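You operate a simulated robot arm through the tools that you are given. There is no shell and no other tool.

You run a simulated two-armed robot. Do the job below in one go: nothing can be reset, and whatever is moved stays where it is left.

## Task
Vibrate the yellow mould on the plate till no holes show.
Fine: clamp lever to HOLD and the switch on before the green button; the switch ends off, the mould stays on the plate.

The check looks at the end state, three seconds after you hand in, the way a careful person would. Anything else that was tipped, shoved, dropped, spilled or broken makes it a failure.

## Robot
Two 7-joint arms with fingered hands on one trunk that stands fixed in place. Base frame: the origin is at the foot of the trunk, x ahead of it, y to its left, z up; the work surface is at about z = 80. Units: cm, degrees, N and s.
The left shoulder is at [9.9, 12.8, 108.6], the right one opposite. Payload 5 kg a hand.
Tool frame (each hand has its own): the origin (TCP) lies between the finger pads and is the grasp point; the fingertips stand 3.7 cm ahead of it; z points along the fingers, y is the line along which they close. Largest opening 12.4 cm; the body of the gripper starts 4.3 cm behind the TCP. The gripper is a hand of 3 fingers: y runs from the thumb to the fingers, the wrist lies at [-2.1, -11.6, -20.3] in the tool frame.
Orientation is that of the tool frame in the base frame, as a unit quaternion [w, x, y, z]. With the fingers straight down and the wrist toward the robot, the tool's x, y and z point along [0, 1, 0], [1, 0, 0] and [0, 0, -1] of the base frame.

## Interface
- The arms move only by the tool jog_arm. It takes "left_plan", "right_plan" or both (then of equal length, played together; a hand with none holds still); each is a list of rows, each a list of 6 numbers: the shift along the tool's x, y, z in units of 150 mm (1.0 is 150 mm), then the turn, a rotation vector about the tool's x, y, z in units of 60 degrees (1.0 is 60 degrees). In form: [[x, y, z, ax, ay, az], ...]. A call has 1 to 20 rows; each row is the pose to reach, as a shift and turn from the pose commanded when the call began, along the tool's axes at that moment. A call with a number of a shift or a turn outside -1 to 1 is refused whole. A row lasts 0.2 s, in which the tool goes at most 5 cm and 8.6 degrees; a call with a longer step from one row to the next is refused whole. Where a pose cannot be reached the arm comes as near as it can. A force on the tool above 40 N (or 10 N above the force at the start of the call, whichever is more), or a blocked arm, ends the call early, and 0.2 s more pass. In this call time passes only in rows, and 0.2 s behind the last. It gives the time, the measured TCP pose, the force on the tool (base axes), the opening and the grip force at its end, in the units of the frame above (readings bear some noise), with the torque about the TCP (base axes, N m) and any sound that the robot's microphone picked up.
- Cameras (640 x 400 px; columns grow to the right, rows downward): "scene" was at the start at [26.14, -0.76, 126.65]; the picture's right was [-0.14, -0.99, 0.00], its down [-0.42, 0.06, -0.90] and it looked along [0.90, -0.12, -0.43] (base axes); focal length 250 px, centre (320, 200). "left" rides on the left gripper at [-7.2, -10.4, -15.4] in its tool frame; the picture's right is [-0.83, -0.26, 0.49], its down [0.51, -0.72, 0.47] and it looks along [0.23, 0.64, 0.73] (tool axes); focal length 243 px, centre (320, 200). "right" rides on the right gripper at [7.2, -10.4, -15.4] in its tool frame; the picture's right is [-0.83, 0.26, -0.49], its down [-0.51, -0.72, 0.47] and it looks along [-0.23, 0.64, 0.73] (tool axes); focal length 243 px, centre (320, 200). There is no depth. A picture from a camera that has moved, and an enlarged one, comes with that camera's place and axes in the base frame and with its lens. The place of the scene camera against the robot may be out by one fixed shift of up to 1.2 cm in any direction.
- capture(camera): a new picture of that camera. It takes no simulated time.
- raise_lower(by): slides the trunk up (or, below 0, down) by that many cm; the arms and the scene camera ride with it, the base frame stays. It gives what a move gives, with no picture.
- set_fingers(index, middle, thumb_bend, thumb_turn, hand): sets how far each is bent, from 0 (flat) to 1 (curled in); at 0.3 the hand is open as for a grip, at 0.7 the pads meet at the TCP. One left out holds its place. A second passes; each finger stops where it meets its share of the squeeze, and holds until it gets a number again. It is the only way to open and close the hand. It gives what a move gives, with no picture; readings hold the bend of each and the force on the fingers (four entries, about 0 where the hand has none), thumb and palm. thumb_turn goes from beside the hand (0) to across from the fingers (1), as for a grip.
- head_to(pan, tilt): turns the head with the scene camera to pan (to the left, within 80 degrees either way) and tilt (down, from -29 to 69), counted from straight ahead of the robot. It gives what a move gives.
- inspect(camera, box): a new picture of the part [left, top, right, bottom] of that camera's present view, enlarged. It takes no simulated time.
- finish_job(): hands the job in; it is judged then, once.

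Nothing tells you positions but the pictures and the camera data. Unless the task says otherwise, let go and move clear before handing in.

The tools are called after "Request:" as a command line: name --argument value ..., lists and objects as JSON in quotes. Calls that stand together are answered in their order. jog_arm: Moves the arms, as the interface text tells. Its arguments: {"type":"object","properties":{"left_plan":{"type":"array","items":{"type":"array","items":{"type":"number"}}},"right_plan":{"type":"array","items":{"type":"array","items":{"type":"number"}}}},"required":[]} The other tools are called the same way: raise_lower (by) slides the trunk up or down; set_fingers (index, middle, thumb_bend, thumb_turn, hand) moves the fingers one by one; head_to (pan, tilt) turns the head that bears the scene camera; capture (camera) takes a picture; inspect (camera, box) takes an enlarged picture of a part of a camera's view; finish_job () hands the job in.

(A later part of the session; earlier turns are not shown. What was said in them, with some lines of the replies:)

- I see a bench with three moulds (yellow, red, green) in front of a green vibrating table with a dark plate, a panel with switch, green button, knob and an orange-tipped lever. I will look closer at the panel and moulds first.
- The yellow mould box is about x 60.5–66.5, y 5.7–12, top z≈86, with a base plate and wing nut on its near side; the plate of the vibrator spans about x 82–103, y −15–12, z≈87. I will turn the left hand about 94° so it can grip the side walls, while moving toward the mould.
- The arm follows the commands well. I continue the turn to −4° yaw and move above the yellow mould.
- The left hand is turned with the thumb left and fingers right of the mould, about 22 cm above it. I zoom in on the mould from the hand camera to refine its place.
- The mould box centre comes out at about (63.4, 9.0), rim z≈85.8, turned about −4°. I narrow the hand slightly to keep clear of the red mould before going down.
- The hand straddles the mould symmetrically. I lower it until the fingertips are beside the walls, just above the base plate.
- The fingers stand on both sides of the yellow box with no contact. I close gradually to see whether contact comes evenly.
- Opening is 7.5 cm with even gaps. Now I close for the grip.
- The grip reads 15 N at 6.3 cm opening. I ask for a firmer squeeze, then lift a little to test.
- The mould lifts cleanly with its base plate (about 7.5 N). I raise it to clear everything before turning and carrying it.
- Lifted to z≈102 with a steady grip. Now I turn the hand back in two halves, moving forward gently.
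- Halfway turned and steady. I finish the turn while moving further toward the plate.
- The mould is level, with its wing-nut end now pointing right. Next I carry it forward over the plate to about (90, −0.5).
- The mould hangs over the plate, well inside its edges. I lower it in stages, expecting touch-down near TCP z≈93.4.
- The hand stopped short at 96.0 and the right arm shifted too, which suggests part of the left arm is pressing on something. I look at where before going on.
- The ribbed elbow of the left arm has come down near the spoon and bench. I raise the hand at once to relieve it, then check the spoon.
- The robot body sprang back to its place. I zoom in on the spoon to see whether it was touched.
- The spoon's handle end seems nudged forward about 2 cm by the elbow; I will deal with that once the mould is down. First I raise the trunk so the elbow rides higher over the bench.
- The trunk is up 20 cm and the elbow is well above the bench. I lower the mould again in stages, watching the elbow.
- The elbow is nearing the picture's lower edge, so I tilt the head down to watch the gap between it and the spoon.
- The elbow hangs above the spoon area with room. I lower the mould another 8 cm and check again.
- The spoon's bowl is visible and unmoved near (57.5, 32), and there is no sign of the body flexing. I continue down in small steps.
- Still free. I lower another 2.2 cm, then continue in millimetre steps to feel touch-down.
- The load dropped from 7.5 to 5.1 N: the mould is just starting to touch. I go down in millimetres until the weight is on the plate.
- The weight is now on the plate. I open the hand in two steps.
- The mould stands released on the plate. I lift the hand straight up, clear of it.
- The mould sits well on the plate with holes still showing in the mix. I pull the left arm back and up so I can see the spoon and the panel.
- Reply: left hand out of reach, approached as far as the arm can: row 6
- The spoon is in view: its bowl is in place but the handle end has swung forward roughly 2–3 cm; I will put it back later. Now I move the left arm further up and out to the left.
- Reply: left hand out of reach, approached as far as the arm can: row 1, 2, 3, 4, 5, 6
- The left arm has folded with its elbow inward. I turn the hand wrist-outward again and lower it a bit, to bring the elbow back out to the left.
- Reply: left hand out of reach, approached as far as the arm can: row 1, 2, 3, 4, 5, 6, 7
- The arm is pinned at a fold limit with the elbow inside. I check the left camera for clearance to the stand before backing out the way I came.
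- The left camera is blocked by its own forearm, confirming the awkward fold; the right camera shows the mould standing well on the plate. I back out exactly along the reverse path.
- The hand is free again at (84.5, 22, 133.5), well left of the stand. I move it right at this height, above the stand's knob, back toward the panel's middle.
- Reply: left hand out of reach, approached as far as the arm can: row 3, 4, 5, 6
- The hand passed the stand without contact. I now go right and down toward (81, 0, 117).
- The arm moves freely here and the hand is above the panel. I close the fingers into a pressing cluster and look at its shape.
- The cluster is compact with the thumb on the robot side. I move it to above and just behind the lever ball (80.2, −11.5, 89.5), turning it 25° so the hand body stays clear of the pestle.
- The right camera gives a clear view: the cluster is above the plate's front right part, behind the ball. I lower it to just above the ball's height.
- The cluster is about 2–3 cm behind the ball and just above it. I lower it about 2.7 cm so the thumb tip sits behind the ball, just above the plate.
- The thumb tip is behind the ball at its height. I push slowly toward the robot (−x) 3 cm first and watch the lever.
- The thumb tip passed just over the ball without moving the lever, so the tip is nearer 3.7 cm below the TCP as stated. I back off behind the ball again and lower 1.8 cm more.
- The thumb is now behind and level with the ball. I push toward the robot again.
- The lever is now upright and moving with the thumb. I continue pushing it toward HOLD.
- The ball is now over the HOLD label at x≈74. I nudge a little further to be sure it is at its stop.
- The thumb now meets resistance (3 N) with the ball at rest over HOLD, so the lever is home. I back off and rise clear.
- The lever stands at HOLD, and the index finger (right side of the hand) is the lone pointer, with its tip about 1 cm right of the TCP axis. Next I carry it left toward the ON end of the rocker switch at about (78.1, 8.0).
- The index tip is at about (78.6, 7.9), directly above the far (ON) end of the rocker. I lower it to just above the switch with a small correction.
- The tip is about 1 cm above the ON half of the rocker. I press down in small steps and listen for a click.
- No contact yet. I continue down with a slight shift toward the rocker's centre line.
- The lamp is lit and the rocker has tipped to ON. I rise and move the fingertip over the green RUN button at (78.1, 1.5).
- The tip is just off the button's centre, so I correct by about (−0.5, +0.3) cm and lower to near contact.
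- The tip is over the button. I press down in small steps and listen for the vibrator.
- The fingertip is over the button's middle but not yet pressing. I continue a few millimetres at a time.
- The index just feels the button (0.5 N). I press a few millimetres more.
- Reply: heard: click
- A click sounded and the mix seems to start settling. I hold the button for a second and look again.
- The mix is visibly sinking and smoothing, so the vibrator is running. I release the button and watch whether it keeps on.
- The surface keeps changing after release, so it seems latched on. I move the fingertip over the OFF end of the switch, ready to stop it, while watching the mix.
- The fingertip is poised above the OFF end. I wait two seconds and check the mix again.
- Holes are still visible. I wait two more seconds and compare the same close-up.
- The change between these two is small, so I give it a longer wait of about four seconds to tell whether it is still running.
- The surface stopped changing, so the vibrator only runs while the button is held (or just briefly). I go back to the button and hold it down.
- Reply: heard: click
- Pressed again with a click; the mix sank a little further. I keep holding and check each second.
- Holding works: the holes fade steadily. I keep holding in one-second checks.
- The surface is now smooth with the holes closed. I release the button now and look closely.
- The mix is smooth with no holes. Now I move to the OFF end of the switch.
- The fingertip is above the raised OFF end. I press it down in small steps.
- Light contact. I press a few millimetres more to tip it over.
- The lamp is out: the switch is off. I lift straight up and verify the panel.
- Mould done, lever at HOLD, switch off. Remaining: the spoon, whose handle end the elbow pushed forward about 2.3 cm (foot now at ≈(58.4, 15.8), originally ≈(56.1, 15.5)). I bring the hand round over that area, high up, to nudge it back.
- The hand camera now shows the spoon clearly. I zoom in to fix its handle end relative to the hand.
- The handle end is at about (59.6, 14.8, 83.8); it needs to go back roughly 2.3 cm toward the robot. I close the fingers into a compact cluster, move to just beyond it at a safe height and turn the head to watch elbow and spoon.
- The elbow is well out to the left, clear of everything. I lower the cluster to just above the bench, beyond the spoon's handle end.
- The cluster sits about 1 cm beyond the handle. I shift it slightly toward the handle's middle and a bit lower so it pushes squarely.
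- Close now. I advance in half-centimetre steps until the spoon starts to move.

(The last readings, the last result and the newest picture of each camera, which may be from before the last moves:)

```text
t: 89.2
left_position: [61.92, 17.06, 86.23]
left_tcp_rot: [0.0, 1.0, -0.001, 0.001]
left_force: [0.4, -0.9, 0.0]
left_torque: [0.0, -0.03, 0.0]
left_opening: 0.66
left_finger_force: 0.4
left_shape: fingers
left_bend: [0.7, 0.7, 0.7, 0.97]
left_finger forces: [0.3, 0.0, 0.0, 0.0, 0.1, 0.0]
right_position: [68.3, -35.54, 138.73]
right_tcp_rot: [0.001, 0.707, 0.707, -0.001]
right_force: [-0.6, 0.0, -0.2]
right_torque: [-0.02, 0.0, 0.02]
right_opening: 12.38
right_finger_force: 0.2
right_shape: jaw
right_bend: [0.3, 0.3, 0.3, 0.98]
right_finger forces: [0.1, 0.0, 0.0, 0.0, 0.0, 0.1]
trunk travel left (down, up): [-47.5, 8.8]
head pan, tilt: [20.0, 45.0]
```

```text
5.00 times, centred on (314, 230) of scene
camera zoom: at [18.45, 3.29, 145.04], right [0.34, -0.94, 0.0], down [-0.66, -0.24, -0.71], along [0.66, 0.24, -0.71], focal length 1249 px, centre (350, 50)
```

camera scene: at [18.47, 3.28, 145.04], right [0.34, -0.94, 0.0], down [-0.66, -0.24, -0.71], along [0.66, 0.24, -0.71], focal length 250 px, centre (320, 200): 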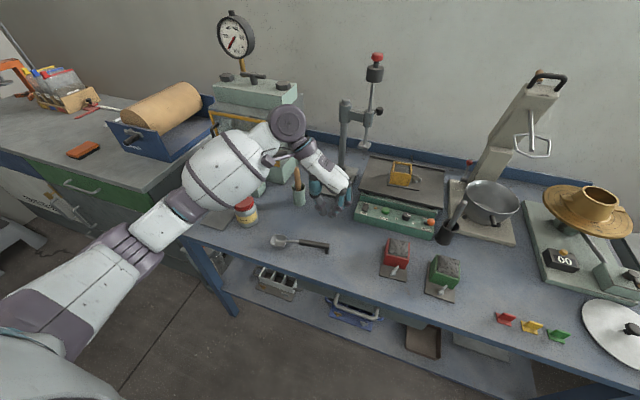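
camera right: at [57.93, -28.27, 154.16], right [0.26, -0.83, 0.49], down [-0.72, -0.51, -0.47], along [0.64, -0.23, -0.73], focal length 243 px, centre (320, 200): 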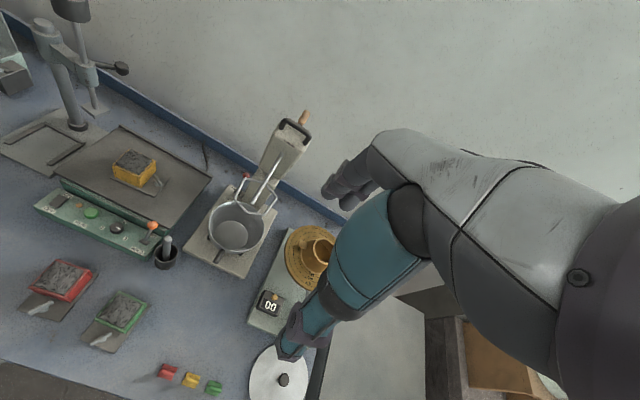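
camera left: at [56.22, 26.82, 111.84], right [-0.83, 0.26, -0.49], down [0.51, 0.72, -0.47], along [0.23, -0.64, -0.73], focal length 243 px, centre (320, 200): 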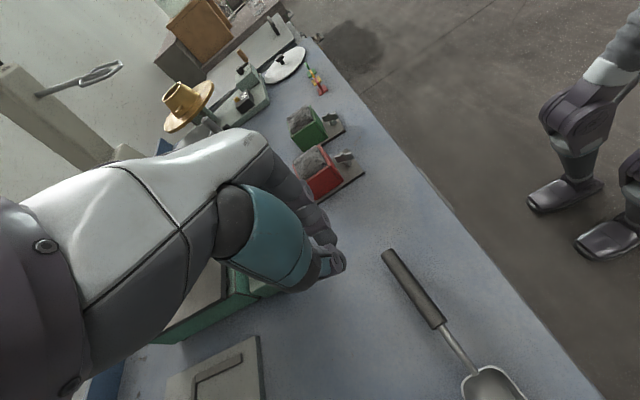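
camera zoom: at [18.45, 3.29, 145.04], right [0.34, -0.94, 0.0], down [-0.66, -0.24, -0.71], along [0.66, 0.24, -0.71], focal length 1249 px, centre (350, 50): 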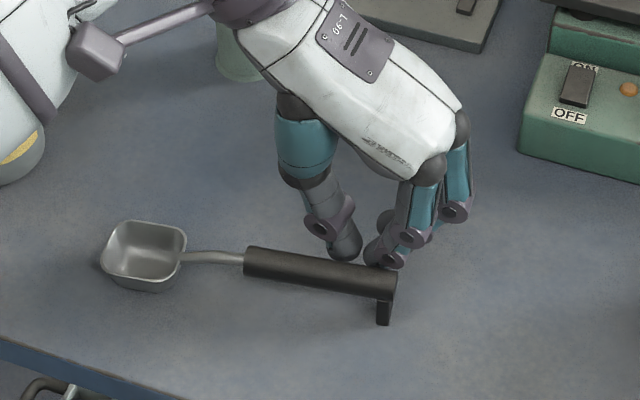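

The finger just touches the handle near its end. I push 1.2 cm toward the robot and check how the spoon moves.

Request:
jog_arm --left_plan '[[-0.02, 0, 0, 0, 0, 0], [-0.04, 0, 0, 0, 0, 0], [-0.06, 0, 0, 0, 0, 0], [-0.08, 0, 0, 0, 0, 0]]'

Request:
inspect --camera "scene" --box '[250, 190, 378, 270]'

Request:
inspect --camera "left" --box '[280, 200, 520, 350]'

```text
t: 90.2
left_position: [60.74, 17.14, 86.06]
left_tcp_rot: [0.0, 1.0, 0.001, -0.001]
left_force: [0.1, 0.0, 0.1]
left_torque: [0.05, -0.01, 0.0]
left_opening: 0.67
left_finger_force: 0.2
left_shape: fingers
left_bend: [0.7, 0.7, 0.7, 0.97]
left_finger forces: [0.3, 0.0, 0.1, 0.1, 0.0, 0.1]
right_position: [68.3, -35.46, 138.77]
right_tcp_rot: [0.0, 0.706, 0.708, 0.0]
right_force: [0.2, -0.3, 0.4]
right_torque: [-0.01, 0.03, -0.02]
right_opening: 12.37
right_finger_force: 0.0
right_shape: jaw
right_bend: [0.3, 0.3, 0.3, 0.98]
right_finger forces: [0.1, 0.0, 0.0, 0.0, 0.0, 0.0]
trunk travel left (down, up): [-47.5, 8.8]
head pan, tilt: [20.0, 45.0]
```

```text
5.00 times, centred on (314, 230) of scene
camera zoom: at [18.45, 3.29, 145.04], right [0.34, -0.94, 0.0], down [-0.66, -0.24, -0.71], along [0.66, 0.24, -0.71], focal length 1249 px, centre (350, 50)
```

zoom: 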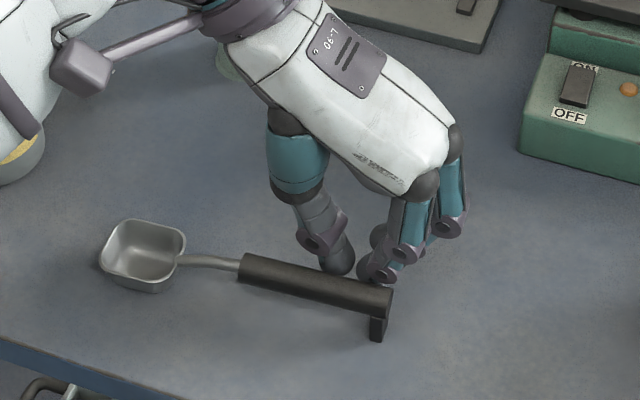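

```text
2.67 times, centred on (400, 275) of left
camera zoom: at [53.42, 27.67, 101.44], right [-0.83, 0.26, -0.49], down [0.51, 0.72, -0.47], along [0.23, -0.64, -0.73], focal length 647 px, centre (107, 0)
```

zoom: 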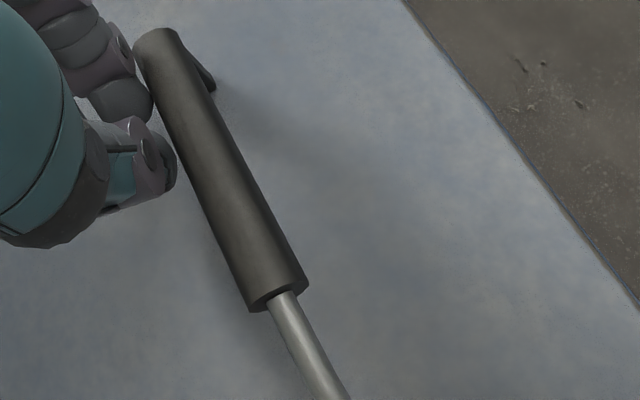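

The spoon turns about its bowl just as wanted; about 1 cm remains. I push that last centimetre.

Request:
jog_arm --left_plan '[[-0.02, 0, 0, 0, 0, 0], [-0.04, 0, 0, 0, 0, 0], [-0.062, 0, 0, 0, 0, 0]]'

Request:
inspect --camera "scene" --box '[250, 190, 378, 270]'

```text
t: 91.0
left_position: [59.68, 17.22, 86.19]
left_tcp_rot: [0.001, 1.0, 0.001, 0.001]
left_force: [0.4, 0.2, 0.0]
left_torque: [-0.03, 0.0, -0.01]
left_opening: 0.68
left_finger_force: 0.2
left_shape: fingers
left_bend: [0.7, 0.7, 0.7, 0.98]
left_finger forces: [0.1, 0.0, 0.0, 0.0, 0.3, 0.0]
right_position: [68.33, -35.47, 138.75]
right_tcp_rot: [-0.001, 0.707, 0.708, 0.0]
right_force: [-0.8, 0.5, 0.1]
right_torque: [0.03, 0.01, -0.02]
right_opening: 12.39
right_finger_force: 0.0
right_shape: jaw
right_bend: [0.3, 0.3, 0.3, 0.98]
right_finger forces: [0.0, 0.0, 0.1, 0.0, 0.1, 0.0]
trunk travel left (down, up): [-47.5, 8.8]
head pan, tilt: [20.0, 45.0]
```

```text
5.00 times, centred on (314, 230) of scene
camera zoom: at [18.45, 3.29, 145.04], right [0.34, -0.94, 0.0], down [-0.66, -0.24, -0.71], along [0.66, 0.24, -0.71], focal length 1249 px, centre (350, 50)
```

zoom: 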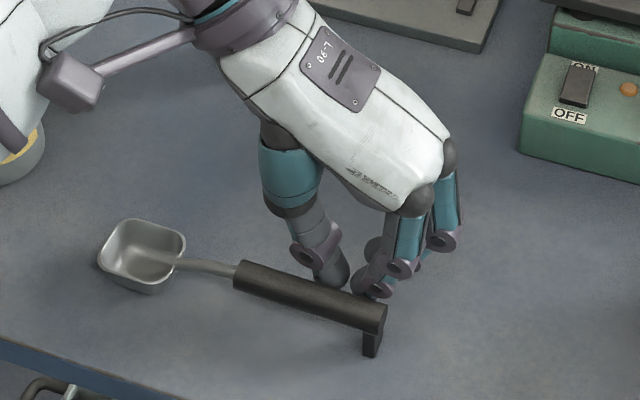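

The handle end is back at about (56.8, 15.1) in the same camera frame where it started (57.0, 14.9). I back the hand off and lift it clear.

Request:
jog_arm --left_plan '[[0.07, 0, 0, 0, 0, 0], [0.17, 0, 0, 0, 0, 0], [0.2, 0, -0.15, 0, 0, 0], [0.2, 0, -0.4, 0, 0, 0], [0.2, 0, -0.65, 0, 0, 0], [0.2, 0, -0.9, 0, 0, 0]]'

Request:
capture --camera "scene"

Request:
inspect --camera "scene" --box '[250, 190, 378, 270]'

```text
t: 92.4
left_position: [62.83, 17.2, 99.76]
left_tcp_rot: [0.0, 1.0, 0.0, 0.001]
left_force: [-0.5, 0.0, 0.0]
left_torque: [-0.02, -0.06, 0.0]
left_opening: 0.7
left_finger_force: 0.1
left_shape: fingers
left_bend: [0.7, 0.7, 0.7, 0.98]
left_finger forces: [0.0, 0.1, 0.0, 0.0, 0.0, 0.0]
right_position: [68.25, -35.5, 138.92]
right_tcp_rot: [0.0, 0.707, 0.708, 0.0]
right_force: [-0.3, 0.3, -0.4]
right_torque: [0.01, 0.01, 0.0]
right_opening: 12.35
right_finger_force: 0.1
right_shape: jaw
right_bend: [0.3, 0.3, 0.3, 0.98]
right_finger forces: [0.0, 0.0, 0.1, 0.0, 0.0, 0.0]
trunk travel left (down, up): [-47.5, 8.8]
head pan, tilt: [20.0, 45.0]
```

```text
taken
camera scene: at [18.4, 3.25, 145.05], right [0.34, -0.94, 0.0], down [-0.66, -0.24, -0.71], along [0.66, 0.24, -0.71], focal length 250 px, centre (320, 200)
```

scene: 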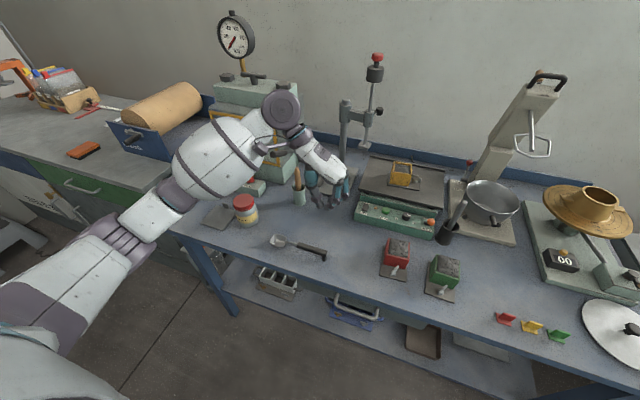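

```text
5.00 times, centred on (314, 230) of scene
camera zoom: at [18.4, 3.25, 145.05], right [0.34, -0.94, 0.0], down [-0.66, -0.24, -0.71], along [0.66, 0.24, -0.71], focal length 1249 px, centre (350, 50)
```

zoom: 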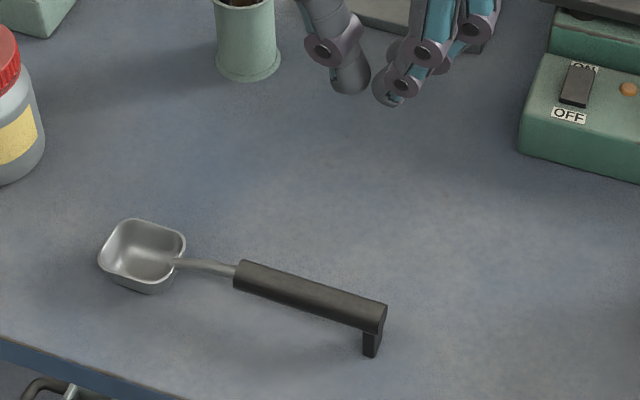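

The spoon lies back in place. I lift the left hand well clear and take a final look over the whole bench.

Request:
jog_arm --left_plan '[[0, 0, -0.2, 0, 0, 0], [0, 0, -0.45, 0, 0, 0], [0, 0, -0.7, 0, 0, 0], [0, 0, -0.95, 0, 0, 0]]'

Request:
head_to --pan -7.9 --tilt 38

Request:
capture --camera "scene"

Request:
inspect --camera "right" --box '[20, 120, 228, 250]'

Request:
inspect --camera "right" --box '[104, 140, 168, 180]'

```text
t: 93.4
left_position: [62.76, 17.0, 114.04]
left_tcp_rot: [0.0, 1.0, 0.0, 0.0]
left_force: [-0.4, 0.9, -0.4]
left_torque: [0.0, 0.02, 0.0]
left_opening: 0.67
left_finger_force: 0.2
left_shape: fingers
left_bend: [0.7, 0.7, 0.7, 0.98]
left_finger forces: [0.0, 0.1, 0.1, 0.1, 0.0, 0.0]
right_position: [68.26, -35.57, 138.81]
right_tcp_rot: [0.0, 0.707, 0.707, 0.0]
right_force: [0.0, 0.2, 0.5]
right_torque: [0.0, 0.0, 0.01]
right_opening: 12.41
right_finger_force: 0.1
right_shape: jaw
right_bend: [0.3, 0.3, 0.3, 0.98]
right_finger forces: [0.0, 0.0, 0.1, 0.0, 0.0, 0.0]
trunk travel left (down, up): [-47.5, 8.8]
head pan, tilt: [20.0, 45.0]
```

```text
t: 94.4
left_position: [62.76, 17.2, 114.07]
left_tcp_rot: [0.0, 1.0, 0.001, -0.001]
left_force: [0.1, 0.2, -0.3]
left_torque: [-0.01, -0.02, -0.01]
left_opening: 0.66
left_finger_force: 0.1
left_shape: fingers
left_bend: [0.7, 0.7, 0.7, 0.98]
left_finger forces: [0.0, 0.1, 0.0, 0.0, 0.0, 0.0]
right_position: [68.2, -35.45, 138.85]
right_tcp_rot: [0.0, 0.707, 0.708, 0.0]
right_force: [-0.3, -0.8, 1.0]
right_torque: [0.01, 0.03, -0.01]
right_opening: 12.37
right_finger_force: 0.0
right_shape: jaw
right_bend: [0.3, 0.3, 0.3, 0.98]
right_finger forces: [0.0, 0.1, 0.1, 0.0, 0.0, 0.0]
trunk travel left (down, up): [-47.5, 8.8]
head pan, tilt: [-7.9, 38.0]
```

```text
taken
camera scene: at [19.39, -0.66, 146.06], right [-0.14, -0.99, 0.0], down [-0.61, 0.08, -0.79], along [0.78, -0.11, -0.62], focal length 250 px, centre (320, 200)
```

scene: 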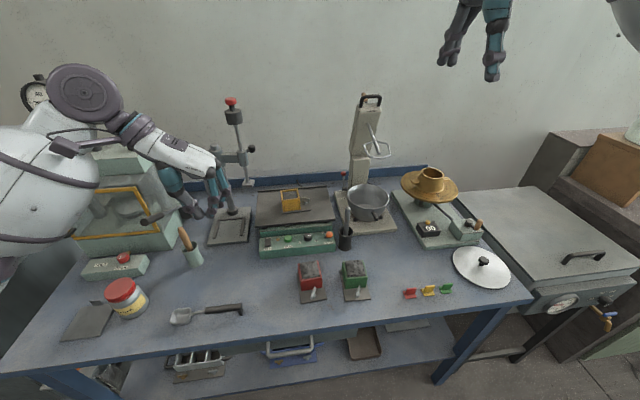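

```text
3.08 times, centred on (124, 185) of right
camera zoom: at [57.94, -28.28, 154.14], right [0.26, -0.83, 0.49], down [-0.72, -0.51, -0.47], along [0.64, -0.23, -0.73], focal length 746 px, centre (923, 246)
```

zoom: 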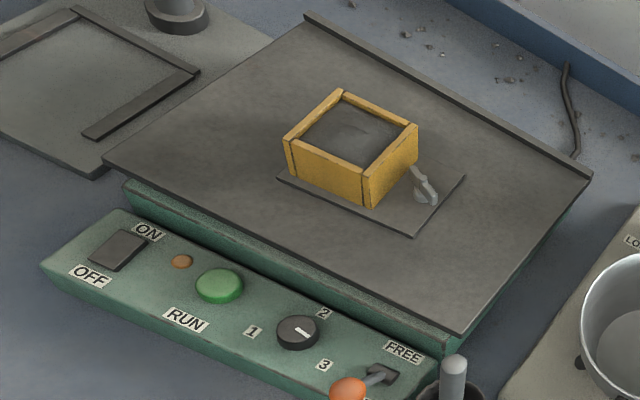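

```text
10.00 times, centred on (136, 160) of right
camera zoom: at [57.94, -28.28, 154.14], right [0.26, -0.83, 0.49], down [-0.72, -0.51, -0.47], along [0.64, -0.23, -0.73], focal length 2426 px, centre (2160, 600)
```

zoom: 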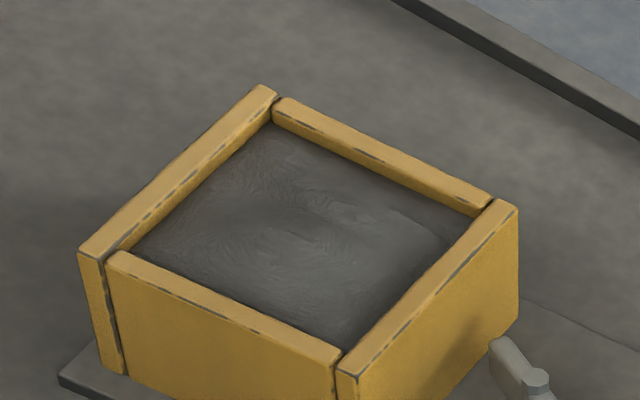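

The yellow mould stands on the plate with a smooth, hole-free surface. The lever is at HOLD, the switch is off with its lamp out, the spoon is nudged back to about where it lay, and both hands are clear. I hand in the job.

Request:
finish_job

```text
The job is handed in.
```

The yellow mould is on the vibrator plate, and no holes show in the mix. The clamp lever was at HOLD and the switch on before I pressed the green button. The switch is now off with its lamp out.

- **Spoon moved:** while I was first lowering the mould, the left elbow pushed the spoon's handle end about 2.3 cm forward. I pushed it back with a fingertip. By the camera, the handle end is within about 0.3 cm of where it started. The bowl may be up to about 0.8 cm off, because I had no close-up of it from before.
- **Button needed two presses:** it only vibrates while held, so the first short press left holes. I held it the second time until the surface was smooth.
- **Mould orientation:** it sits a quarter turn from how it stood on the bench, with the wing nut pointing right.
- **End state:** the trunk is still raised 20 cm. I left the lever at HOLD and didn't touch the 1–3 knob, which appears to point at 3.
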